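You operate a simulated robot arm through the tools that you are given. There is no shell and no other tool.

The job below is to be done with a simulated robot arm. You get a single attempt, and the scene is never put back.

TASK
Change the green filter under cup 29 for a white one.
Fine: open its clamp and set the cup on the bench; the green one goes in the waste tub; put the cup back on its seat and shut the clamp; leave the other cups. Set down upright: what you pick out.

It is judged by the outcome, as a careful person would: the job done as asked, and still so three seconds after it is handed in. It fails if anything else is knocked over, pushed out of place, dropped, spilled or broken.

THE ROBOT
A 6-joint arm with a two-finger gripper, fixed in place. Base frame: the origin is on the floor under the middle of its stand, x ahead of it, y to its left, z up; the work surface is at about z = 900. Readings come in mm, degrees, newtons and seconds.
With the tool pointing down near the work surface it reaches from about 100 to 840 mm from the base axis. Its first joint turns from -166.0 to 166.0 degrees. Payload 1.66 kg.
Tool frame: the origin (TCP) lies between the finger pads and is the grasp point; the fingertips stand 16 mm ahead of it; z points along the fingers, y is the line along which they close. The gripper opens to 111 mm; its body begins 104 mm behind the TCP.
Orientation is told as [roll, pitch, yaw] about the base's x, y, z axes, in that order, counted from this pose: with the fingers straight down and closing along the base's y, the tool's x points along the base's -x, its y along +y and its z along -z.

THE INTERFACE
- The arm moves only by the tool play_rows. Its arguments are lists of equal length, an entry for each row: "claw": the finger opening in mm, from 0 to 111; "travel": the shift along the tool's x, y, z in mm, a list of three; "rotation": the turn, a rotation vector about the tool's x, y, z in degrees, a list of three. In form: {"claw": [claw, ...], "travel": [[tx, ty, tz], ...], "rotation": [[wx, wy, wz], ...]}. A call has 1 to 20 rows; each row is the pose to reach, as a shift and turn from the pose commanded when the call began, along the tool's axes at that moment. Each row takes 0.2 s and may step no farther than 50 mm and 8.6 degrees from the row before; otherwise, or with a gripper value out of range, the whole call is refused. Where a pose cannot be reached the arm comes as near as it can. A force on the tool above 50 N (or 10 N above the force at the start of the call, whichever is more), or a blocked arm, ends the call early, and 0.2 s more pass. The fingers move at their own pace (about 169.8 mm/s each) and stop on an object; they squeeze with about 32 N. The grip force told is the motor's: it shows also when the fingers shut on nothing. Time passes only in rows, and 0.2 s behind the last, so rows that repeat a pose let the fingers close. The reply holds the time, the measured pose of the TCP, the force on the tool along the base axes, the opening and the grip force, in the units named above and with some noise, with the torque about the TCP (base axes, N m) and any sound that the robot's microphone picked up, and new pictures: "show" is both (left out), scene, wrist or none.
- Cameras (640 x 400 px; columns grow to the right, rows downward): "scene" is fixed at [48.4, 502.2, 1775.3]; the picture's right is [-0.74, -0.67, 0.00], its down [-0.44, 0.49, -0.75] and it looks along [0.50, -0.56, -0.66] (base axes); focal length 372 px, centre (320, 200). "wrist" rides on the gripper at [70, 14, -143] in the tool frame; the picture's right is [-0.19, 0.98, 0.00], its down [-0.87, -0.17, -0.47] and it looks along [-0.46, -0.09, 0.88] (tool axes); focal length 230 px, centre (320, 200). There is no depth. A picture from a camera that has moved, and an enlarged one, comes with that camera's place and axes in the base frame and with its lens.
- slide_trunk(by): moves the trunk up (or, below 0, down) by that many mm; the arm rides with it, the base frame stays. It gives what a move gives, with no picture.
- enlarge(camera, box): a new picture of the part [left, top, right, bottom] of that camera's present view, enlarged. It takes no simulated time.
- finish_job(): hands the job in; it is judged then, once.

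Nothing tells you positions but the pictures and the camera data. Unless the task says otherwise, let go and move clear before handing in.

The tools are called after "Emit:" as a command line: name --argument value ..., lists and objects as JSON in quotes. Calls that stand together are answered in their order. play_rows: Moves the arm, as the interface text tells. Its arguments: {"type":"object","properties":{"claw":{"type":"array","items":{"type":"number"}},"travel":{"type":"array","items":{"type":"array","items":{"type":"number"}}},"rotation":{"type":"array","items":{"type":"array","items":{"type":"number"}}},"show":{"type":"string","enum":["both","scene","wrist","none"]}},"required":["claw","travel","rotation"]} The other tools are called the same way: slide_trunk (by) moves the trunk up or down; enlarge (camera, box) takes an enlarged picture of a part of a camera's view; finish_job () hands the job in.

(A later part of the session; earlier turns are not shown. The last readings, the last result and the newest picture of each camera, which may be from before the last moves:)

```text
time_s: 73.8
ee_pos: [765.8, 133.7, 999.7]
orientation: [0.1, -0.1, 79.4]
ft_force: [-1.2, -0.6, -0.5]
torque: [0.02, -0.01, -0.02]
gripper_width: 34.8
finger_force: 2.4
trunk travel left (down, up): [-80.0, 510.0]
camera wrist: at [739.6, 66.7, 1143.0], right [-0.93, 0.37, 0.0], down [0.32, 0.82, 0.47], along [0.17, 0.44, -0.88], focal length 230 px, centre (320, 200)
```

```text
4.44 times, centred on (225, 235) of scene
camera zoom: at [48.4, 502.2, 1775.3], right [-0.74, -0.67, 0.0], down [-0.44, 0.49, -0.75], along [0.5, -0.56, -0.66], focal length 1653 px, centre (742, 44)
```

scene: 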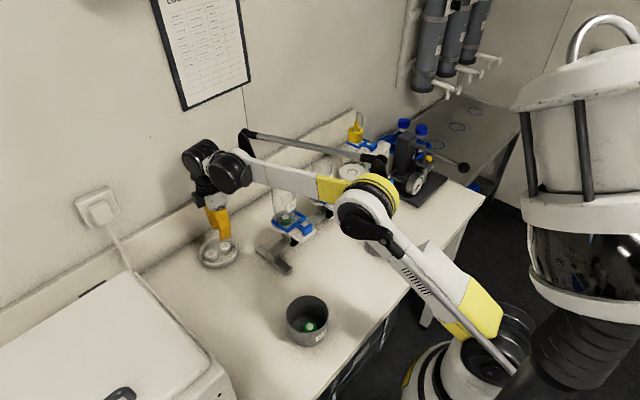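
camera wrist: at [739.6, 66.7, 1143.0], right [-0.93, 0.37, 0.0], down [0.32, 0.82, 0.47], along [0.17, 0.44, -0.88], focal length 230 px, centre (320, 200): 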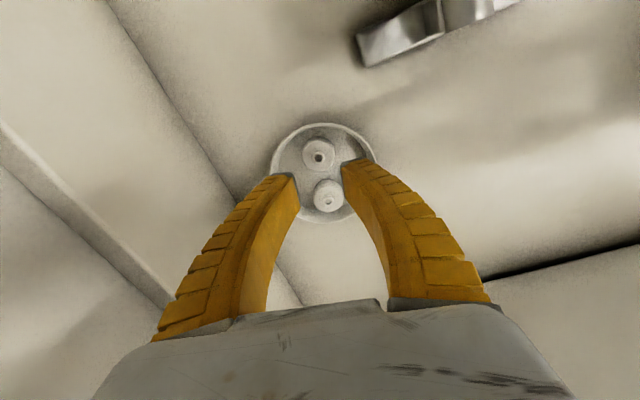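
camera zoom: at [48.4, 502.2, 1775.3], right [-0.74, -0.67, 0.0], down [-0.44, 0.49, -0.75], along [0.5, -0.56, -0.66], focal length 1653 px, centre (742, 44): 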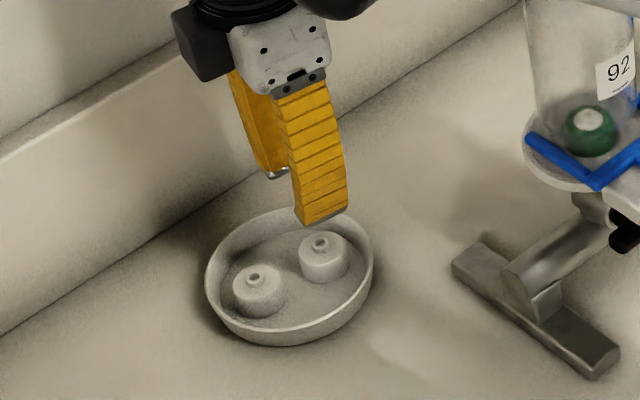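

I'll add the remaining offset toward the dish centre and descend in stages.

Emit:
play_rows --claw '[31, 31, 31, 31]' --travel '[[-3.5, -0.8, 15], [-3.5, -0.8, 35], [-3.5, -0.8, 50], [-3.5, -0.8, 58]]' --rotation '[[0, 0, 0], [0, 0, 0], [0, 0, 0], [0, 0, 0]]' --show "both"

Emit:
enlarge --camera "wrist" --box '[230, 90, 410, 250]'

Emit:
enlarge --camera "scene" --box '[180, 200, 260, 280]'

```text
time_s: 74.8
ee_pos: [767.9, 136.9, 942.0]
orientation: [0.1, -0.1, 79.4]
ft_force: [-0.5, 1.3, 0.2]
torque: [-0.02, 0.01, -0.03]
gripper_width: 33.6
finger_force: 2.1
trunk travel left (down, up): [-80.0, 510.0]
camera wrist: at [740.6, 71.0, 1084.9], right [-0.93, 0.37, 0.0], down [0.32, 0.82, 0.47], along [0.17, 0.44, -0.88], focal length 230 px, centre (320, 200)
```

scene: 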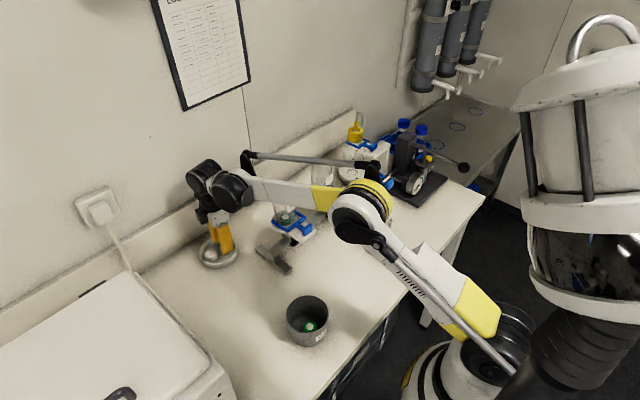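
wrist: 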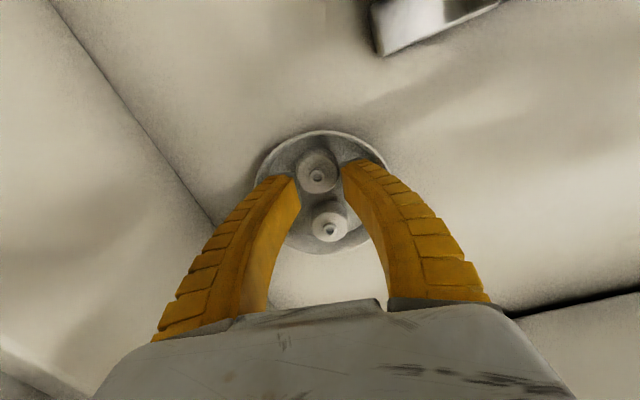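

```text
2.50 times, centred on (320, 170) of wrist
camera zoom: at [740.6, 71.0, 1084.9], right [-0.93, 0.37, 0.0], down [0.32, 0.82, 0.47], along [0.17, 0.44, -0.88], focal length 575 px, centre (320, 275)
```

zoom: 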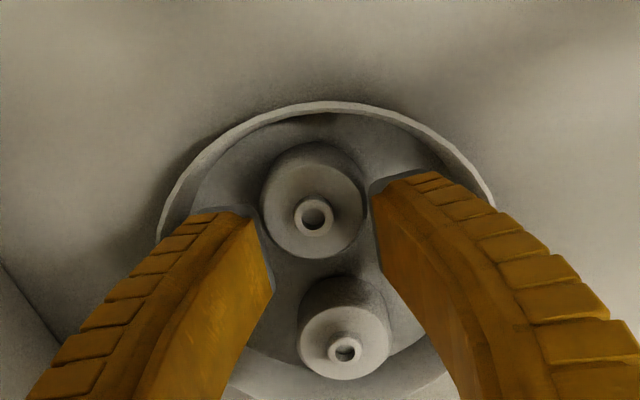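

```text
5.00 times, centred on (220, 240) of scene
camera zoom: at [48.4, 502.2, 1775.3], right [-0.74, -0.67, 0.0], down [-0.44, 0.49, -0.75], along [0.5, -0.56, -0.66], focal length 1860 px, centre (820, 0)
```

zoom: 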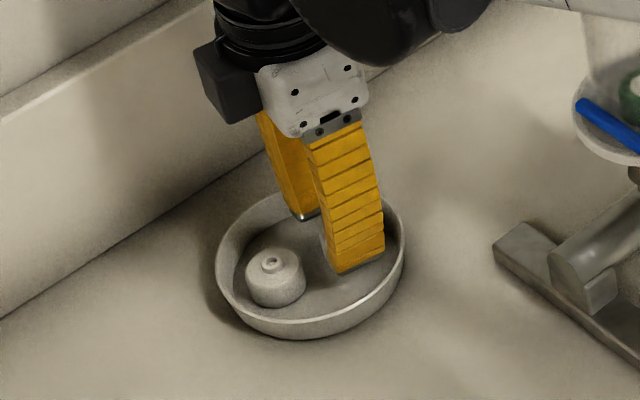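

Emit:
play_rows --claw '[31, 31, 31, 31, 31]' --travel '[[0, -0.7, 3], [0, -0.7, 6], [0, -0.7, 9], [0, -0.7, 11], [0, -0.7, 12.5]]' --rotation '[[0, 0, 0], [0, 0, 0], [0, 0, 0], [0, 0, 0], [0, 0, 0]]' --show "wrist"

Emit:
enlarge --camera "wrist" --box '[230, 90, 410, 250]'

Emit:
enlarge --camera "scene" --box '[190, 220, 250, 280]'

```text
time_s: 76.0
ee_pos: [766.9, 136.7, 927.8]
orientation: [0.0, -0.1, 79.5]
ft_force: [0.3, 0.7, -0.6]
torque: [-0.02, 0.0, 0.0]
gripper_width: 33.6
finger_force: 1.5
trunk travel left (down, up): [-80.0, 510.0]
camera wrist: at [741.2, 70.0, 1072.8], right [-0.93, 0.37, 0.0], down [0.32, 0.82, 0.47], along [0.17, 0.44, -0.88], focal length 230 px, centre (320, 200)
```

wrist: 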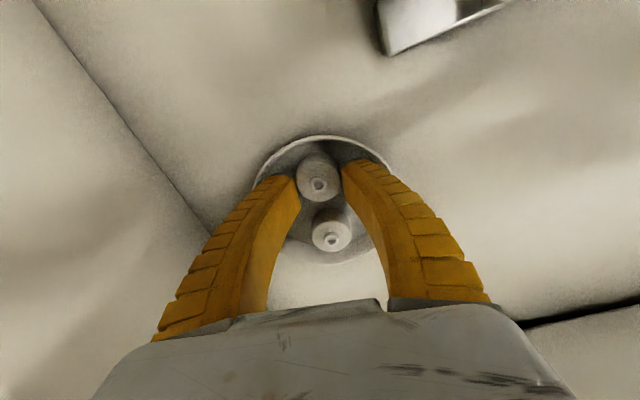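

```text
2.50 times, centred on (320, 170) of wrist
camera zoom: at [741.2, 70.0, 1072.8], right [-0.93, 0.37, 0.0], down [0.32, 0.82, 0.47], along [0.17, 0.44, -0.88], focal length 575 px, centre (320, 275)
```

zoom: 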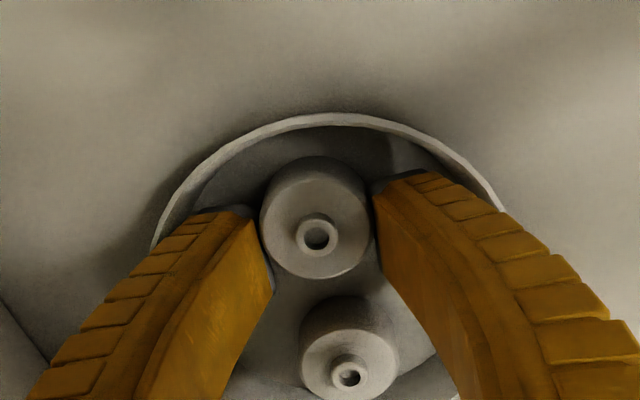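

```text
6.67 times, centred on (220, 250) of scene
camera zoom: at [48.4, 502.2, 1775.3], right [-0.74, -0.67, 0.0], down [-0.44, 0.49, -0.75], along [0.5, -0.56, -0.66], focal length 2480 px, centre (987, -133)
```

zoom: 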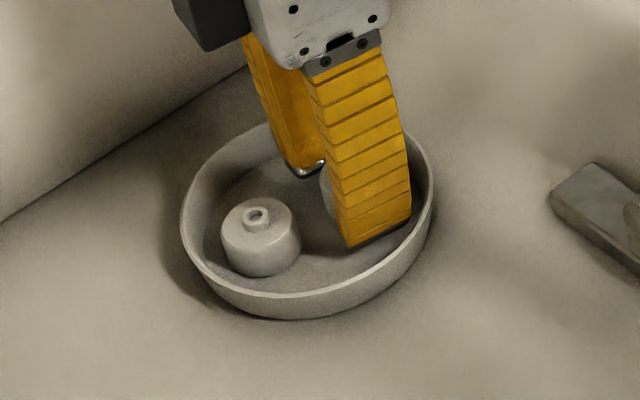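

No contact, and the filter sits between the fingers. I'll close and test the lift.

Emit:
play_rows --claw '[31, 26, 19, 19, 19, 19, 19]' --travel '[[0, 0, 1.2], [0, 0, 1.2], [0, 0, 1.2], [0, 0, 1.2], [0, 0, 1.2], [0, 0, -3], [0, 0, -7]]' --rotation '[[0, 0, 0], [0, 0, 0], [0, 0, 0], [0, 0, 0], [0, 0, 0], [0, 0, 0], [0, 0, 0]]' --show "wrist"

Emit:
enlarge --camera "wrist" --box '[230, 90, 410, 250]'

Emit:
enlarge --camera "scene" --box '[190, 220, 250, 280]'

```text
time_s: 77.6
ee_pos: [767.4, 136.6, 935.4]
orientation: [0.1, 0.1, 79.4]
ft_force: [-0.2, 0.0, 0.4]
torque: [-0.02, 0.01, -0.01]
gripper_width: 20.2
finger_force: 31.4
trunk travel left (down, up): [-80.0, 510.0]
camera wrist: at [741.3, 70.1, 1079.5], right [-0.93, 0.37, 0.0], down [0.32, 0.82, 0.47], along [0.17, 0.44, -0.88], focal length 230 px, centre (320, 200)
```

wrist: 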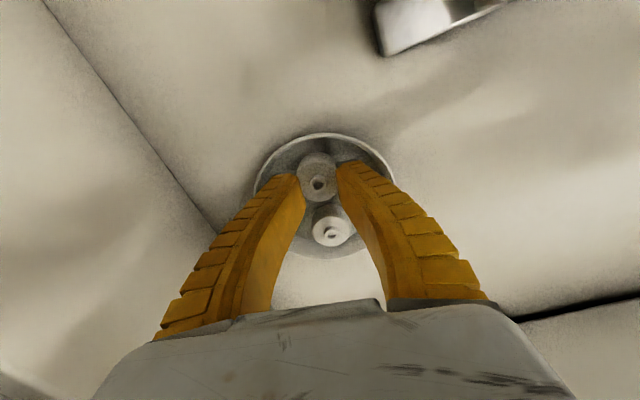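

```text
2.50 times, centred on (320, 170) of wrist
camera zoom: at [741.3, 70.1, 1079.5], right [-0.93, 0.37, 0.0], down [0.32, 0.82, 0.47], along [0.17, 0.44, -0.88], focal length 575 px, centre (320, 275)
```

zoom: 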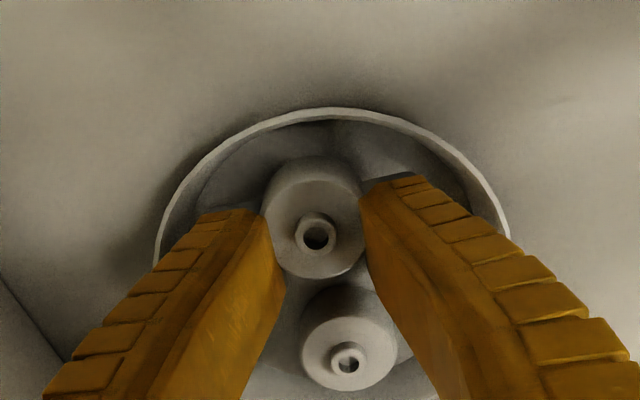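

```text
6.67 times, centred on (220, 250) of scene
camera zoom: at [48.4, 502.2, 1775.3], right [-0.74, -0.67, 0.0], down [-0.44, 0.49, -0.75], along [0.5, -0.56, -0.66], focal length 2480 px, centre (987, -133)
```

zoom: 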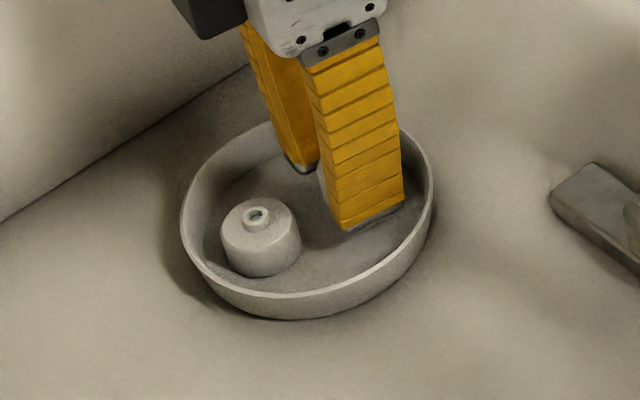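

The white filter lifts cleanly. I'll raise it and check the grip before travelling.

Emit:
play_rows --claw '[19, 19, 19, 19, 19, 19]' --travel '[[0, 0, -15], [0, 0, -45], [0, 0, -85], [0, 0, -125], [0, 0, -165], [0, 0, -200]]' --rotation '[[0, 0, 0], [0, 0, 0], [0, 0, 0], [0, 0, 0], [0, 0, 0], [0, 0, 0]]' --show "both"

Emit:
enlarge --camera "wrist" --box '[270, 90, 370, 220]'

Emit:
enlarge --camera "scene" --box '[180, 150, 280, 280]'

```text
time_s: 79.0
ee_pos: [765.9, 136.6, 1136.2]
orientation: [0.1, 0.0, 79.5]
ft_force: [-0.1, 0.3, -0.1]
torque: [0.03, -0.01, 0.0]
gripper_width: 20.6
finger_force: 31.7
trunk travel left (down, up): [-80.0, 510.0]
camera wrist: at [741.0, 69.9, 1280.2], right [-0.93, 0.37, 0.0], down [0.32, 0.82, 0.47], along [0.17, 0.44, -0.88], focal length 230 px, centre (320, 200)
```

scene: 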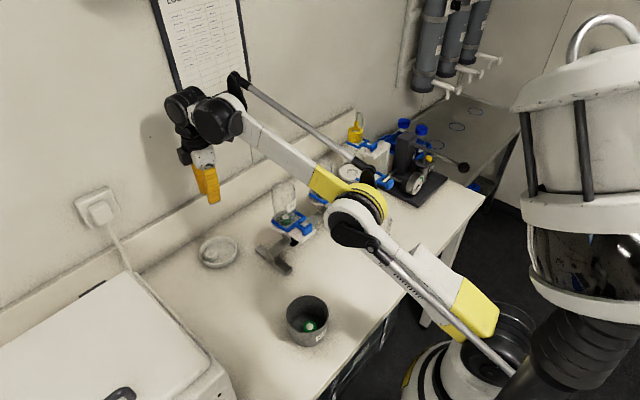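
wrist: 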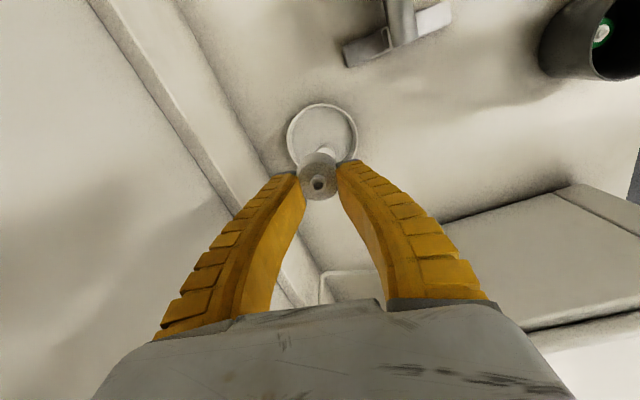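

```text
3.08 times, centred on (320, 155) of wrist
camera zoom: at [741.0, 69.9, 1280.2], right [-0.93, 0.37, 0.0], down [0.32, 0.82, 0.47], along [0.17, 0.44, -0.88], focal length 708 px, centre (320, 338)
```

zoom: 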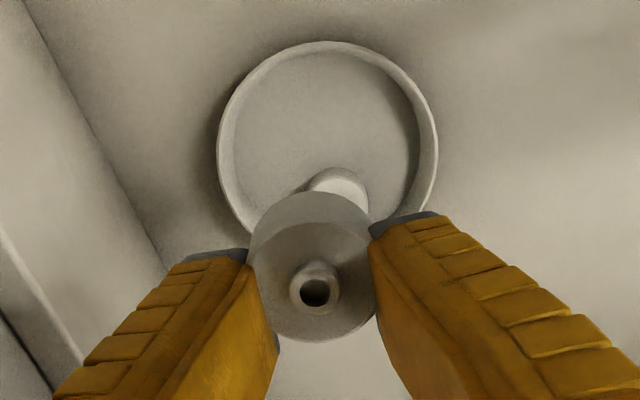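

```text
3.08 times, centred on (230, 215) of scene
camera zoom: at [48.4, 502.2, 1775.3], right [-0.74, -0.67, 0.0], down [-0.44, 0.49, -0.75], along [0.5, -0.56, -0.66], focal length 1145 px, centre (597, 154)
```

zoom: 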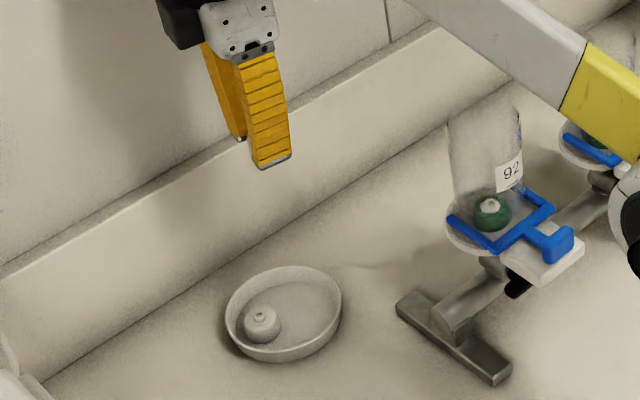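

The white filter is held securely and the other one is undisturbed. I'll raise the trunk back up, which also lifts the arm well clear of the cups.

Emit:
slide_trunk --by 120

```text
time_s: 80.5
ee_pos: [767.4, 135.8, 1256.7]
orientation: [0.1, -0.1, 79.5]
ft_force: [0.2, -0.6, -0.3]
torque: [0.01, 0.0, -0.01]
gripper_width: 24.4
finger_force: 6.0
trunk travel left (down, up): [-200.0, 390.0]
```

Emit:
enlarge --camera "wrist" --box '[270, 130, 370, 230]'

Emit:
enlarge --camera "scene" --box '[160, 60, 290, 280]'

```text
4.00 times, centred on (320, 180) of wrist
camera zoom: at [741.3, 70.0, 1399.5], right [-0.93, 0.37, 0.0], down [0.32, 0.82, 0.47], along [0.17, 0.44, -0.88], focal length 920 px, centre (320, 280)
```

zoom: 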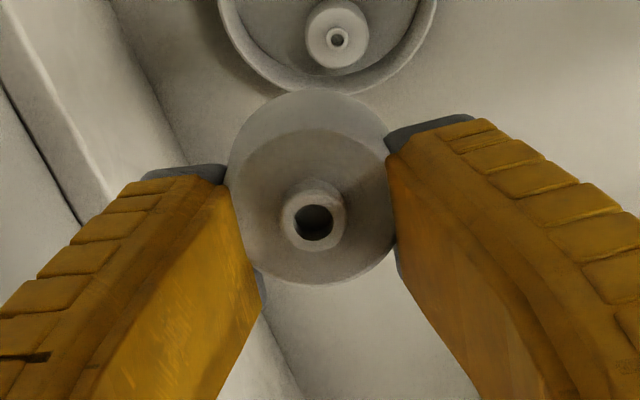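

```text
1.82 times, centred on (225, 170) of scene
camera zoom: at [48.4, 502.2, 1775.3], right [-0.74, -0.67, 0.0], down [-0.44, 0.49, -0.75], along [0.5, -0.56, -0.66], focal length 676 px, centre (493, 254)
```

zoom: 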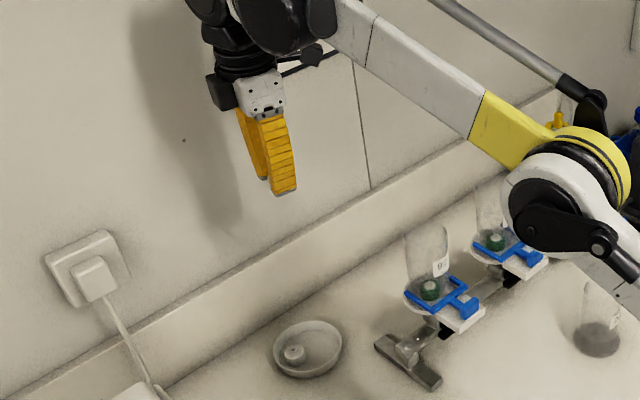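

Emit:
play_rows --claw '[18, 18]' --travel '[[0, 0, 0], [0, 0, 0]]' --rotation '[[0, 0, 0], [0, 0, 0]]' --show "none"

Emit:
enlarge --camera "wrist" --box '[270, 130, 370, 230]'

```text
time_s: 81.1
ee_pos: [767.4, 137.1, 1256.0]
orientation: [0.1, 0.0, 79.4]
ft_force: [0.2, 0.3, -0.7]
torque: [0.01, -0.03, 0.0]
gripper_width: 25.4
finger_force: 16.1
trunk travel left (down, up): [-200.0, 390.0]
```

```text
4.00 times, centred on (320, 180) of wrist
camera zoom: at [741.1, 69.9, 1399.8], right [-0.93, 0.37, 0.0], down [0.32, 0.82, 0.47], along [0.17, 0.44, -0.88], focal length 920 px, centre (320, 280)
```

zoom: 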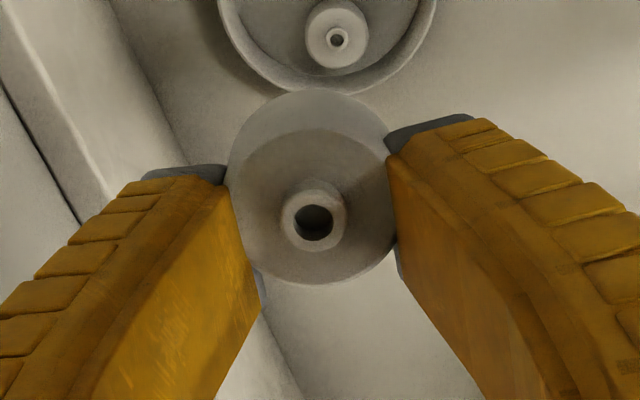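

Emit:
play_rows --claw '[15, 15, 15, 15]' --travel '[[0, 0, 0], [0, 0, 0], [0, 0, 0], [0, 0, 0]]' --rotation '[[0, 0, 0], [0, 0, 0], [0, 0, 0], [0, 0, 0]]' --show "wrist"

Emit:
enlarge --camera "wrist" --box '[270, 130, 370, 230]'

```text
time_s: 82.1
ee_pos: [766.3, 137.6, 1256.6]
orientation: [0.2, 0.0, 79.3]
ft_force: [-0.3, -0.9, 0.3]
torque: [0.0, -0.02, 0.01]
gripper_width: 17.2
finger_force: 32.0
trunk travel left (down, up): [-200.0, 390.0]
camera wrist: at [741.1, 69.9, 1399.8], right [-0.93, 0.37, 0.0], down [0.32, 0.82, 0.47], along [0.17, 0.44, -0.88], focal length 230 px, centre (320, 200)
```

wrist: 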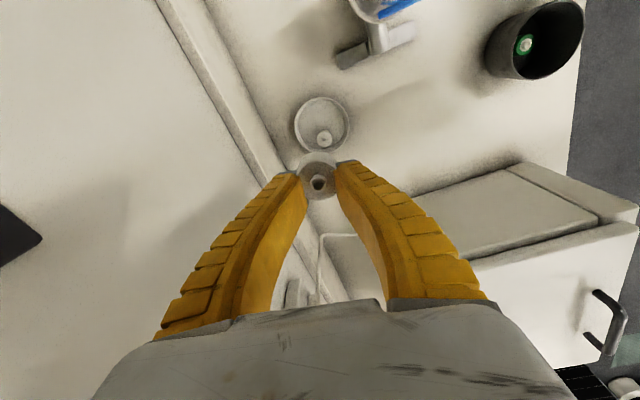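

```text
4.00 times, centred on (320, 180) of wrist
camera zoom: at [741.1, 69.9, 1399.8], right [-0.93, 0.37, 0.0], down [0.32, 0.82, 0.47], along [0.17, 0.44, -0.88], focal length 920 px, centre (320, 280)
```

zoom: 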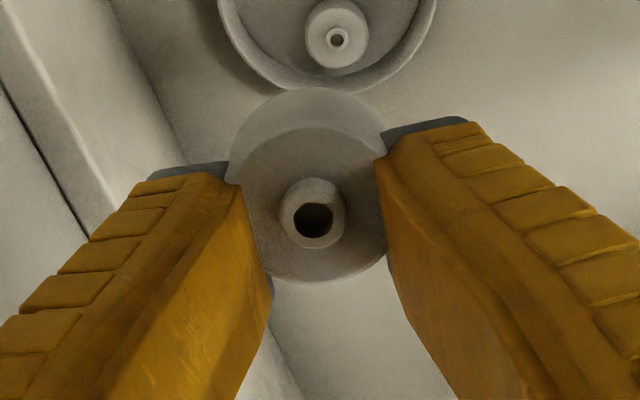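

The grip is re-secured at 32 N. I'll carry the filter high across the bench, turning back to yaw 0, to a point in front of the seat.

Emit:
play_rows --claw '[16, 16, 16, 16, 16, 16, 16, 16, 16, 16, 16, 16, 16]' --travel '[[34.8, 24.9, 0], [69.6, 49.8, 0], [104.4, 74.7, 0], [139.2, 99.6, 0], [174, 124.5, 0], [208.8, 149.4, 0], [243.6, 174.3, 0], [278.4, 199.2, 0], [319.7, 191.5, 0], [361, 183.8, 0], [402.3, 176.1, 0], [443.6, 168.4, 0], [484.9, 160.7, 0]]' --rotation '[[0, 0, 6.1], [0, 0, 12.2], [0, 0, 18.3], [0, 0, 24.4], [0, 0, 30.5], [0, 0, 36.6], [0, 0, 42.7], [0, 0, 48.8], [0, 0, 54.9], [0, 0, 61], [0, 0, 67.1], [0, 0, 73.2], [0, 0, 79.4]]' --show "both"

Emit:
enlarge --camera "wrist" --box '[270, 130, 370, 230]'

```text
time_s: 84.9
ee_pos: [517.3, -313.5, 1257.9]
orientation: [0.0, 0.0, -0.1]
ft_force: [-0.4, -0.1, -0.2]
torque: [0.03, 0.0, -0.01]
gripper_width: 17.2
finger_force: 32.1
trunk travel left (down, up): [-200.0, 390.0]
camera wrist: at [448.3, -299.5, 1400.8], right [0.19, 0.98, 0.0], down [0.87, -0.17, 0.47], along [0.46, -0.09, -0.88], focal length 230 px, centre (320, 200)
```

scene: 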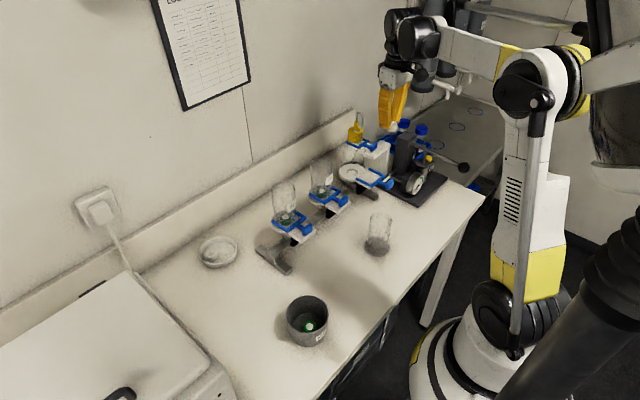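
wrist: 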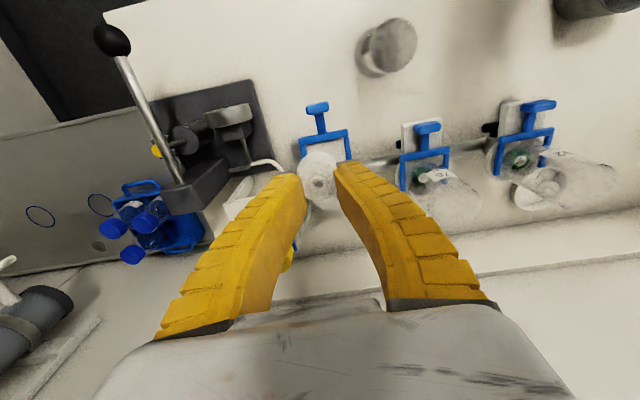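

```text
4.00 times, centred on (320, 180) of wrist
camera zoom: at [448.3, -299.5, 1400.8], right [0.19, 0.98, 0.0], down [0.87, -0.17, 0.47], along [0.46, -0.09, -0.88], focal length 920 px, centre (320, 280)
```

zoom: 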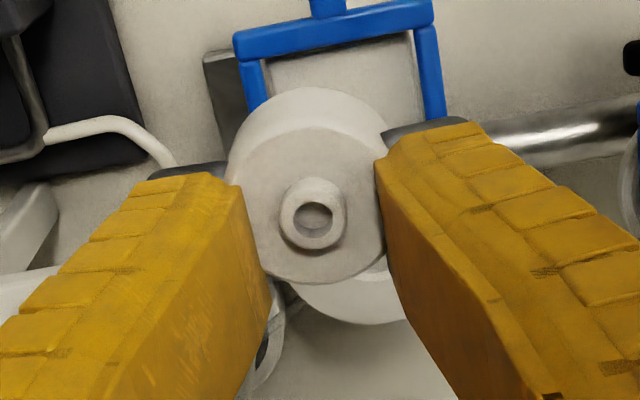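

Emit:
play_rows --claw '[16, 16, 16, 16, 16, 16, 16, 16]' --travel '[[-30, 1, 0], [-60, 2, 0], [-90, 3, 0], [-110, 3.5, 0], [-115.7, 3.5, 20], [-115.7, 3.5, 60], [-115.7, 3.5, 105], [-115.7, 3.5, 140]]' --rotation '[[0, 0, 0], [0, 0, 0], [0, 0, 0], [0, 0, 0], [0, 0, 0], [0, 0, 0], [0, 0, 0], [0, 0, 0]]' --show "both"

Emit:
enlarge --camera "wrist" --box '[250, 80, 390, 220]'

Emit:
enlarge --camera "scene" --box '[330, 110, 400, 200]'

```text
time_s: 86.7
ee_pos: [636.6, -306.5, 1115.2]
orientation: [-0.1, 0.1, 0.1]
ft_force: [0.1, 0.4, 0.2]
torque: [-0.01, 0.01, 0.01]
gripper_width: 17.3
finger_force: 31.6
trunk travel left (down, up): [-200.0, 390.0]
camera wrist: at [566.9, -293.9, 1258.4], right [0.19, 0.98, 0.0], down [0.87, -0.17, 0.47], along [0.46, -0.09, -0.88], focal length 230 px, centre (320, 200)
```

scene: 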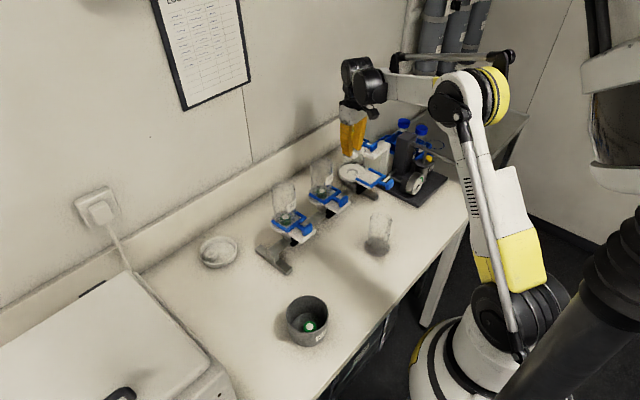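
wrist: 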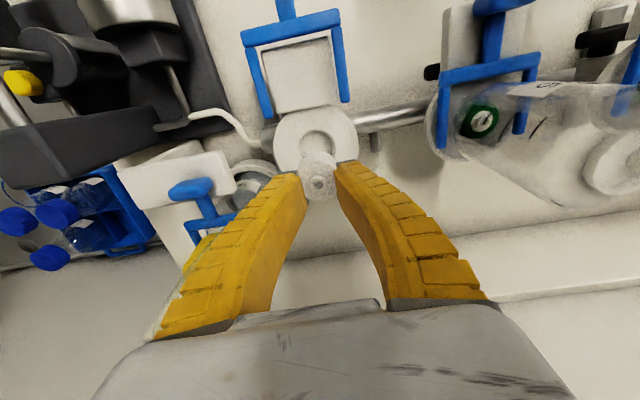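

```text
2.86 times, centred on (320, 150) of wrist
camera zoom: at [566.9, -293.9, 1258.4], right [0.19, 0.98, 0.0], down [0.87, -0.17, 0.47], along [0.46, -0.09, -0.88], focal length 657 px, centre (320, 343)
```

zoom: 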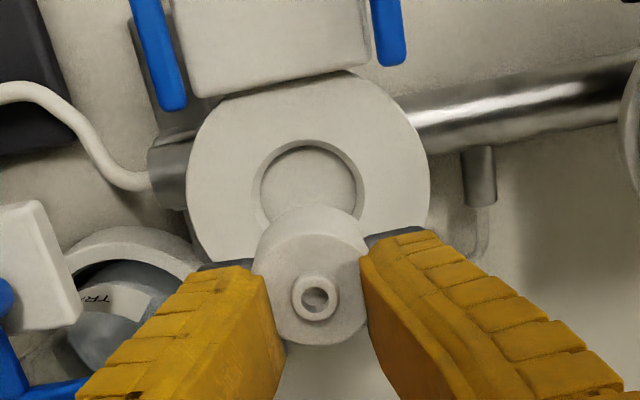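

```text
4.44 times, centred on (365, 155) of scene
camera zoom: at [48.4, 502.2, 1775.3], right [-0.74, -0.67, 0.0], down [-0.44, 0.49, -0.75], along [0.5, -0.56, -0.66], focal length 1653 px, centre (120, 400)
```

zoom: 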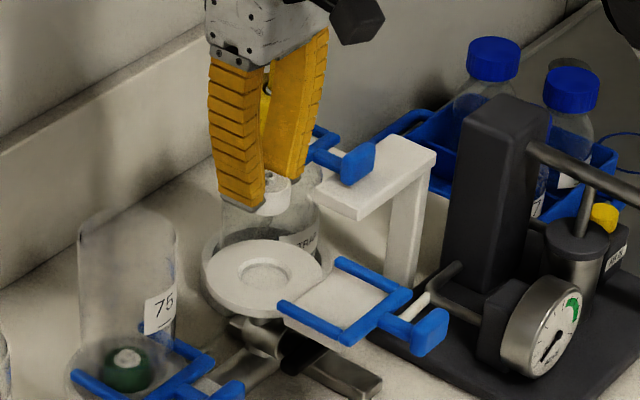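

The recess is about 1.7 mm toward -x and 2.8 mm toward -y from the held filter. I'll correct that and descend to about 10 mm above the seat for a closer alignment check.

Emit:
play_rows --claw '[16, 16, 16, 16]' --travel '[[1.7, -2.8, 0], [1.7, -2.8, 25], [1.7, -2.8, 45], [1.7, -2.8, 53]]' --rotation '[[0, 0, 0], [0, 0, 0], [0, 0, 0], [0, 0, 0]]' --show "wrist"

Emit:
enlarge --camera "wrist" --box '[260, 100, 380, 220]'

Emit:
enlarge --camera "scene" --box '[335, 140, 385, 195]'

```text
time_s: 87.7
ee_pos: [633.0, -310.7, 1063.6]
orientation: [0.0, 0.2, 0.1]
ft_force: [0.6, -0.3, -0.9]
torque: [0.02, -0.01, 0.0]
gripper_width: 17.4
finger_force: 32.2
trunk travel left (down, up): [-200.0, 390.0]
camera wrist: at [564.0, -296.9, 1206.9], right [0.19, 0.98, 0.0], down [0.87, -0.17, 0.47], along [0.46, -0.09, -0.88], focal length 230 px, centre (320, 200)
```

wrist: 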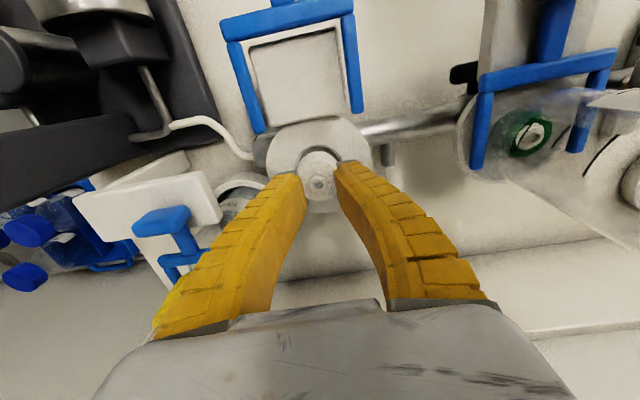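

```text
3.33 times, centred on (320, 160) of wrist
camera zoom: at [564.0, -296.9, 1206.9], right [0.19, 0.98, 0.0], down [0.87, -0.17, 0.47], along [0.46, -0.09, -0.88], focal length 767 px, centre (320, 333)
```

zoom: 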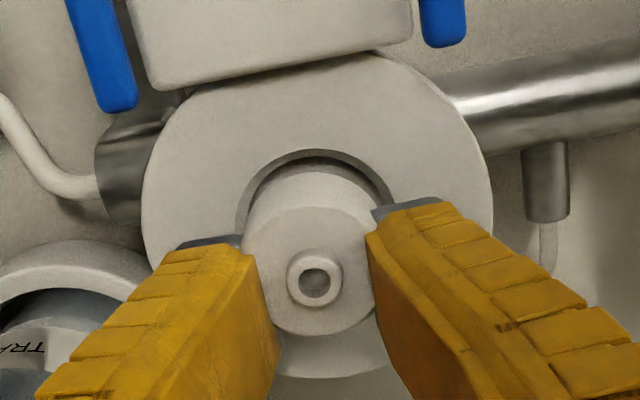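

```text
7.27 times, centred on (360, 168) of scene
camera zoom: at [48.4, 502.2, 1775.3], right [-0.74, -0.67, 0.0], down [-0.44, 0.49, -0.75], along [0.5, -0.56, -0.66], focal length 2705 px, centre (29, 436)
```

zoom: 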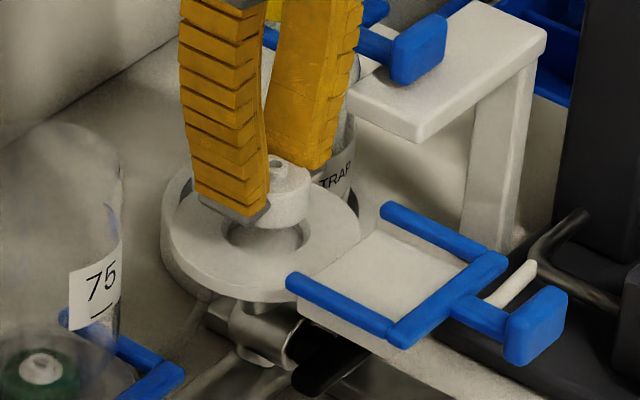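

The filter is within about 1 mm of the recess centre. I'll apply a small correction and lower slowly.

Emit:
play_rows --claw '[16, 16, 16, 16]' --travel '[[-1, 0.4, 2], [-1, 0.4, 5], [-1, 0.4, 8], [-1, 0.4, 10]]' --rotation '[[0, 0, 0], [0, 0, 0], [0, 0, 0], [0, 0, 0]]' --show "none"

Emit:
enlarge --camera "wrist" --box '[260, 100, 380, 220]'

Emit:
enlarge --camera "scene" --box '[335, 140, 385, 195]'

```text
time_s: 88.7
ee_pos: [634.6, -309.7, 1053.2]
orientation: [0.0, 0.1, 0.1]
ft_force: [-0.2, 0.4, -0.3]
torque: [0.01, 0.01, 0.04]
gripper_width: 17.3
finger_force: 31.4
trunk travel left (down, up): [-200.0, 390.0]
```

```text
3.33 times, centred on (320, 160) of wrist
camera zoom: at [565.4, -296.3, 1196.6], right [0.19, 0.98, 0.0], down [0.87, -0.17, 0.47], along [0.46, -0.09, -0.88], focal length 767 px, centre (320, 333)
```

zoom: 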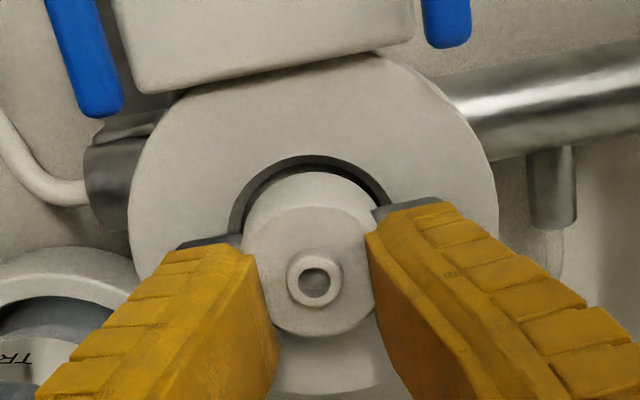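

```text
7.27 times, centred on (360, 168) of scene
camera zoom: at [48.4, 502.2, 1775.3], right [-0.74, -0.67, 0.0], down [-0.44, 0.49, -0.75], along [0.5, -0.56, -0.66], focal length 2705 px, centre (29, 436)
```

zoom: 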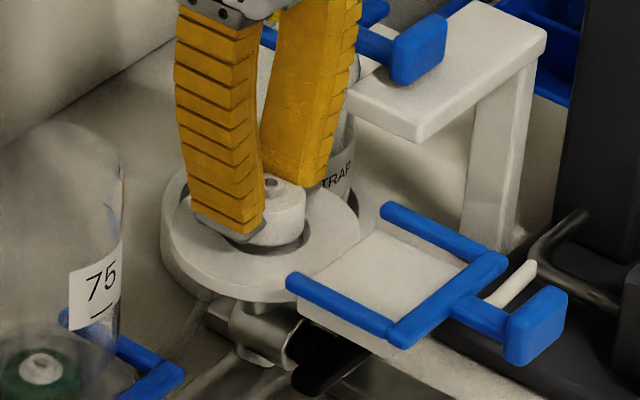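

The y alignment looks exact. I'll nudge 1 mm in +x and lower in small steps into the recess.

Emit:
play_rows --claw '[16, 16, 16, 16]' --travel '[[-1, 0, 0.5], [-1, 0, 1.5], [-1, 0, 3], [-1, 0, 4.5]]' --rotation '[[0, 0, 0], [0, 0, 0], [0, 0, 0], [0, 0, 0]]' --show "none"

Emit:
enlarge --camera "wrist" --box '[260, 100, 380, 220]'

Emit:
enlarge --camera "scene" --box '[340, 150, 380, 190]'

```text
time_s: 89.7
ee_pos: [636.0, -309.9, 1048.3]
orientation: [0.1, 0.1, 0.0]
ft_force: [0.1, 0.0, 0.6]
torque: [0.02, -0.01, -0.04]
gripper_width: 17.3
finger_force: 31.9
trunk travel left (down, up): [-200.0, 390.0]
```

```text
3.33 times, centred on (320, 160) of wrist
camera zoom: at [565.9, -296.9, 1192.2], right [0.19, 0.98, 0.0], down [0.87, -0.17, 0.47], along [0.46, -0.09, -0.88], focal length 767 px, centre (320, 333)
```

zoom: 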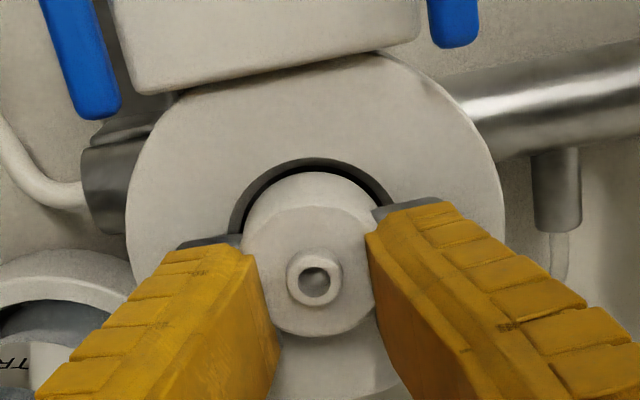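

```text
10.00 times, centred on (360, 170) of scene
camera zoom: at [48.4, 502.2, 1775.3], right [-0.74, -0.67, 0.0], down [-0.44, 0.49, -0.75], along [0.5, -0.56, -0.66], focal length 3720 px, centre (-80, 500)
```

zoom: 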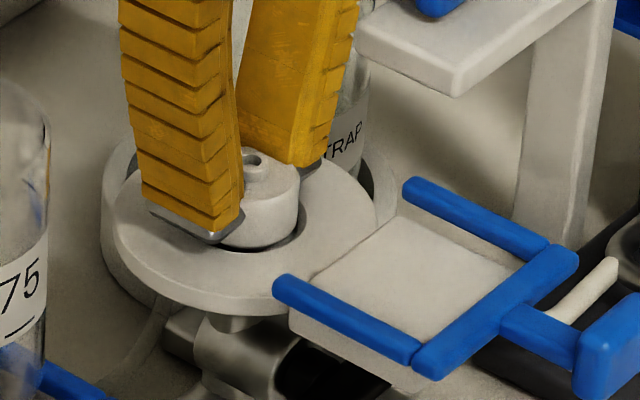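

Emit:
play_rows --claw '[16, 16, 16]' --travel '[[0, 0, 1], [0, 0, 2], [0, 0, 3]]' --rotation '[[0, 0, 0], [0, 0, 0], [0, 0, 0]]' --show "none"

Emit:
enlarge --camera "scene" --box '[340, 150, 380, 190]'

```text
time_s: 90.5
ee_pos: [635.8, -310.2, 1045.9]
orientation: [0.1, 0.2, 0.0]
ft_force: [0.4, 0.3, -0.3]
torque: [0.04, -0.03, 0.01]
gripper_width: 17.2
finger_force: 32.2
trunk travel left (down, up): [-200.0, 390.0]
```

```text
10.00 times, centred on (360, 170) of scene
camera zoom: at [48.4, 502.2, 1775.3], right [-0.74, -0.67, 0.0], down [-0.44, 0.49, -0.75], along [0.5, -0.56, -0.66], focal length 3720 px, centre (-80, 500)
```

zoom: 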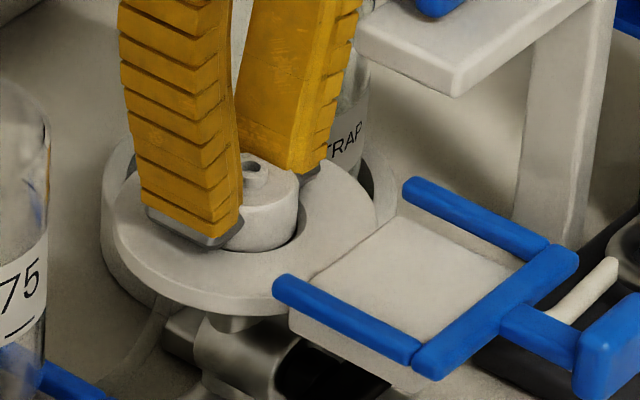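

Emit:
play_rows --claw '[16, 16]' --travel '[[0, 0, 0.8], [0, 0, 1.6]]' --rotation '[[0, 0, 0], [0, 0, 0]]' --show "none"

```text
time_s: 91.1
ee_pos: [636.3, -308.6, 1043.4]
orientation: [-0.1, 0.1, 0.0]
ft_force: [0.2, 0.1, 0.8]
torque: [-0.03, 0.01, -0.03]
gripper_width: 17.1
finger_force: 32.7
trunk travel left (down, up): [-200.0, 390.0]
```

Emit:
play_rows --claw '[16, 16]' --travel '[[0, 0, 0.7], [0, 0, 1.4]]' --rotation '[[0, 0, 0], [0, 0, 0]]' --show "none"

Emit:
enlarge --camera "scene" --box '[340, 150, 380, 190]'

Emit:
enlarge --camera "wrist" --box '[260, 100, 380, 220]'

```text
time_s: 91.7
ee_pos: [635.7, -310.1, 1042.6]
orientation: [-0.1, 0.0, 0.0]
ft_force: [1.7, 0.0, 5.6]
torque: [0.0, 0.01, 0.0]
gripper_width: 17.4
finger_force: 32.2
trunk travel left (down, up): [-200.0, 390.0]
```

```text
10.00 times, centred on (360, 170) of scene
camera zoom: at [48.4, 502.2, 1775.3], right [-0.74, -0.67, 0.0], down [-0.44, 0.49, -0.75], along [0.5, -0.56, -0.66], focal length 3720 px, centre (-80, 500)
```

zoom: 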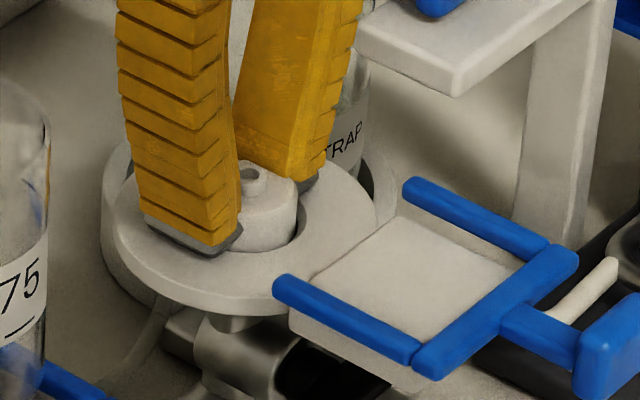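

```text
3.33 times, centred on (320, 160) of wrist
camera zoom: at [565.9, -296.2, 1186.6], right [0.19, 0.98, 0.0], down [0.87, -0.17, 0.47], along [0.46, -0.09, -0.88], focal length 767 px, centre (320, 333)
```

zoom: 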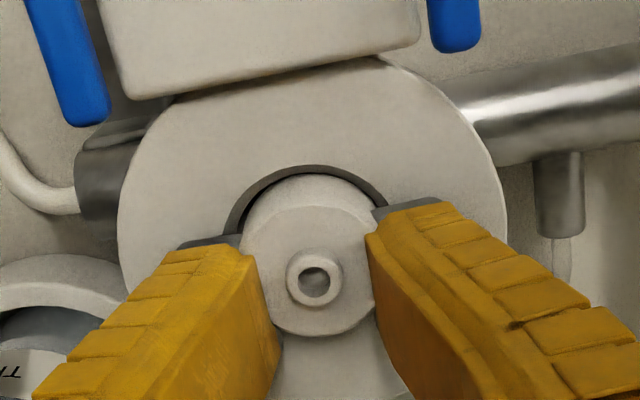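

Light contact of 5.6 N at TCP z = 1042.6 matches the recess floor, so the filter is seated. I'll release gently and rise.

Emit:
play_rows --claw '[20, 24, 28, 34, 44, 44, 44, 44, 44, 44]' --travel '[[0, 0, -0.5], [0, 0, -0.5], [0, 0, -0.5], [0, 0, -0.5], [0, 0, -0.5], [0, 0, -5], [0, 0, -20], [0, 0, -45], [0, 0, -75], [0, 0, -100]]' --rotation '[[0, 0, 0], [0, 0, 0], [0, 0, 0], [0, 0, 0], [0, 0, 0], [0, 0, 0], [0, 0, 0], [0, 0, 0], [0, 0, 0], [0, 0, 0]]' --show "both"

Emit:
enlarge --camera "wrist" --box '[260, 80, 380, 200]'

Emit:
enlarge --camera "scene" --box '[335, 145, 390, 195]'

```text
time_s: 93.9
ee_pos: [635.8, -307.7, 1142.8]
orientation: [0.0, 0.2, -0.1]
ft_force: [0.4, 0.4, 0.4]
torque: [-0.03, -0.04, 0.0]
gripper_width: 46.4
finger_force: 1.6
trunk travel left (down, up): [-200.0, 390.0]
camera wrist: at [565.9, -295.1, 1286.8], right [0.19, 0.98, 0.0], down [0.87, -0.17, 0.47], along [0.46, -0.09, -0.88], focal length 230 px, centre (320, 200)
```

scene: 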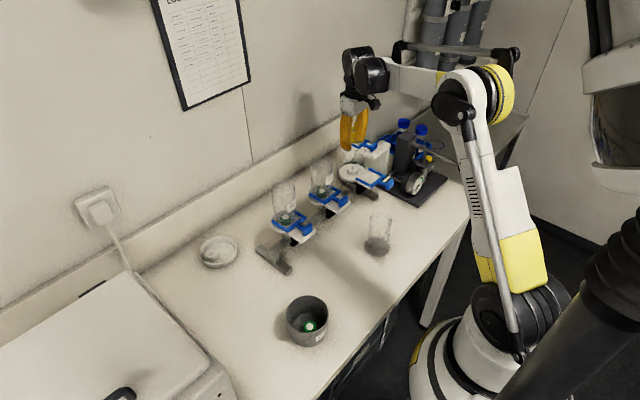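
wrist: 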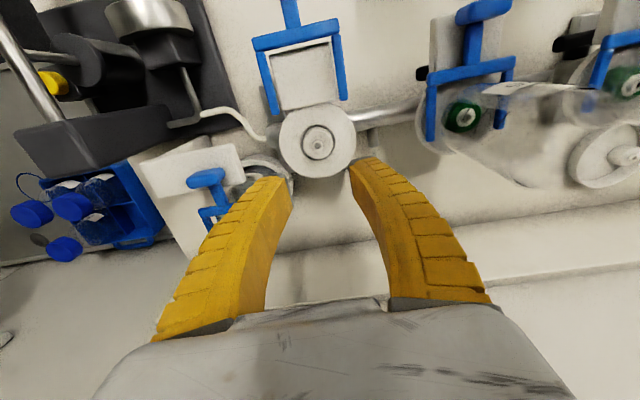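

```text
3.33 times, centred on (320, 140) of wrist
camera zoom: at [565.9, -295.1, 1286.8], right [0.19, 0.98, 0.0], down [0.87, -0.17, 0.47], along [0.46, -0.09, -0.88], focal length 767 px, centre (320, 400)
```

zoom: 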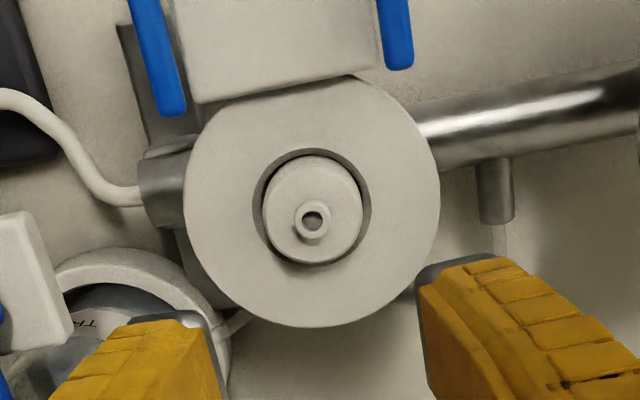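

```text
8.00 times, centred on (362, 170) of scene
camera zoom: at [48.4, 502.2, 1775.3], right [-0.74, -0.67, 0.0], down [-0.44, 0.49, -0.75], along [0.5, -0.56, -0.66], focal length 2976 px, centre (-20, 440)
```

zoom: 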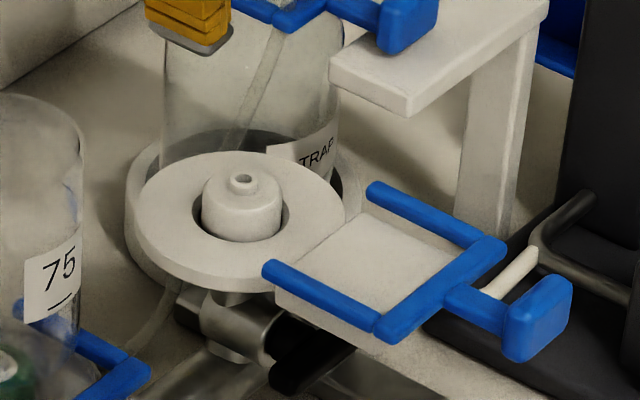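

The white filter is seated upright in the recess. Next I'll fetch cup 29 from the bench.

Emit:
play_rows --claw '[60, 76, 80, 80, 80, 80, 80, 80, 80]' --travel '[[0, 0, -35], [0, 0, -67], [30, 17, -67], [65, 37, -67], [100, 58, -67], [135, 78, -67], [170, 98, -67], [195, 112, -67], [206, 119, -67]]' --rotation '[[0, 0, 0], [0, 0, 0], [0, 0, 0], [0, 0, 0], [0, 0, 0], [0, 0, 0], [0, 0, 0], [0, 0, 0], [0, 0, 0]]' --show "both"

Emit:
enlarge --camera "wrist" --box '[250, 60, 390, 200]'

```text
time_s: 95.9
ee_pos: [428.6, -189.4, 1209.8]
orientation: [0.0, 0.1, 0.0]
ft_force: [0.4, 0.1, -0.8]
torque: [0.02, 0.02, 0.02]
gripper_width: 81.2
finger_force: 0.7
trunk travel left (down, up): [-200.0, 390.0]
camera wrist: at [359.7, -176.4, 1354.6], right [0.19, 0.98, 0.0], down [0.87, -0.17, 0.47], along [0.46, -0.09, -0.88], focal length 230 px, centre (320, 200)
```

scene: 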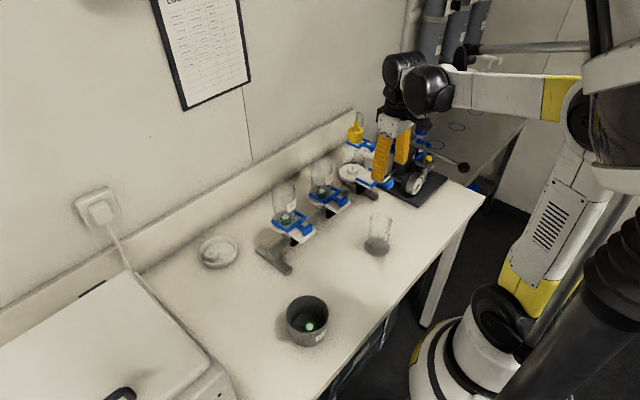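
wrist: 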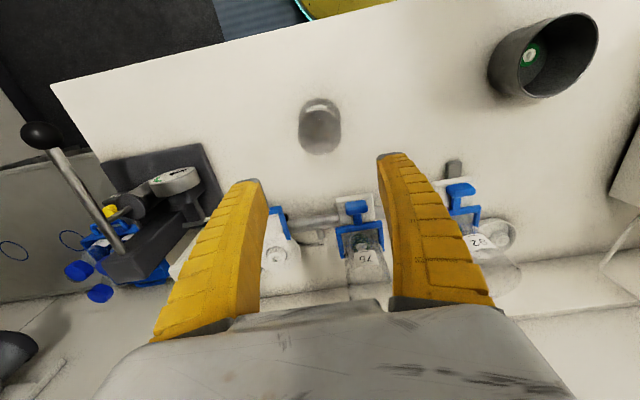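

```text
2.86 times, centred on (320, 130) of wrist
camera zoom: at [359.7, -176.4, 1354.6], right [0.19, 0.98, 0.0], down [0.87, -0.17, 0.47], along [0.46, -0.09, -0.88], focal length 657 px, centre (320, 400)
```

zoom: 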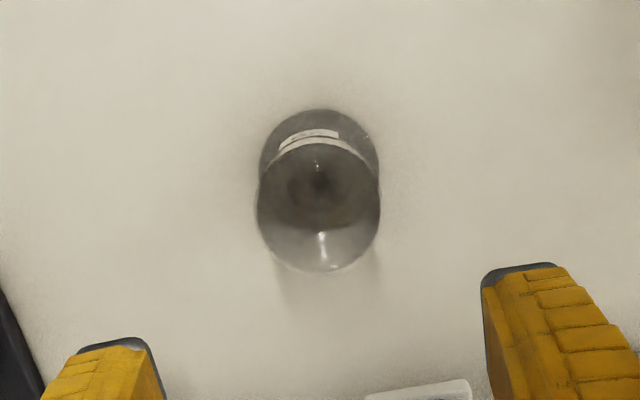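

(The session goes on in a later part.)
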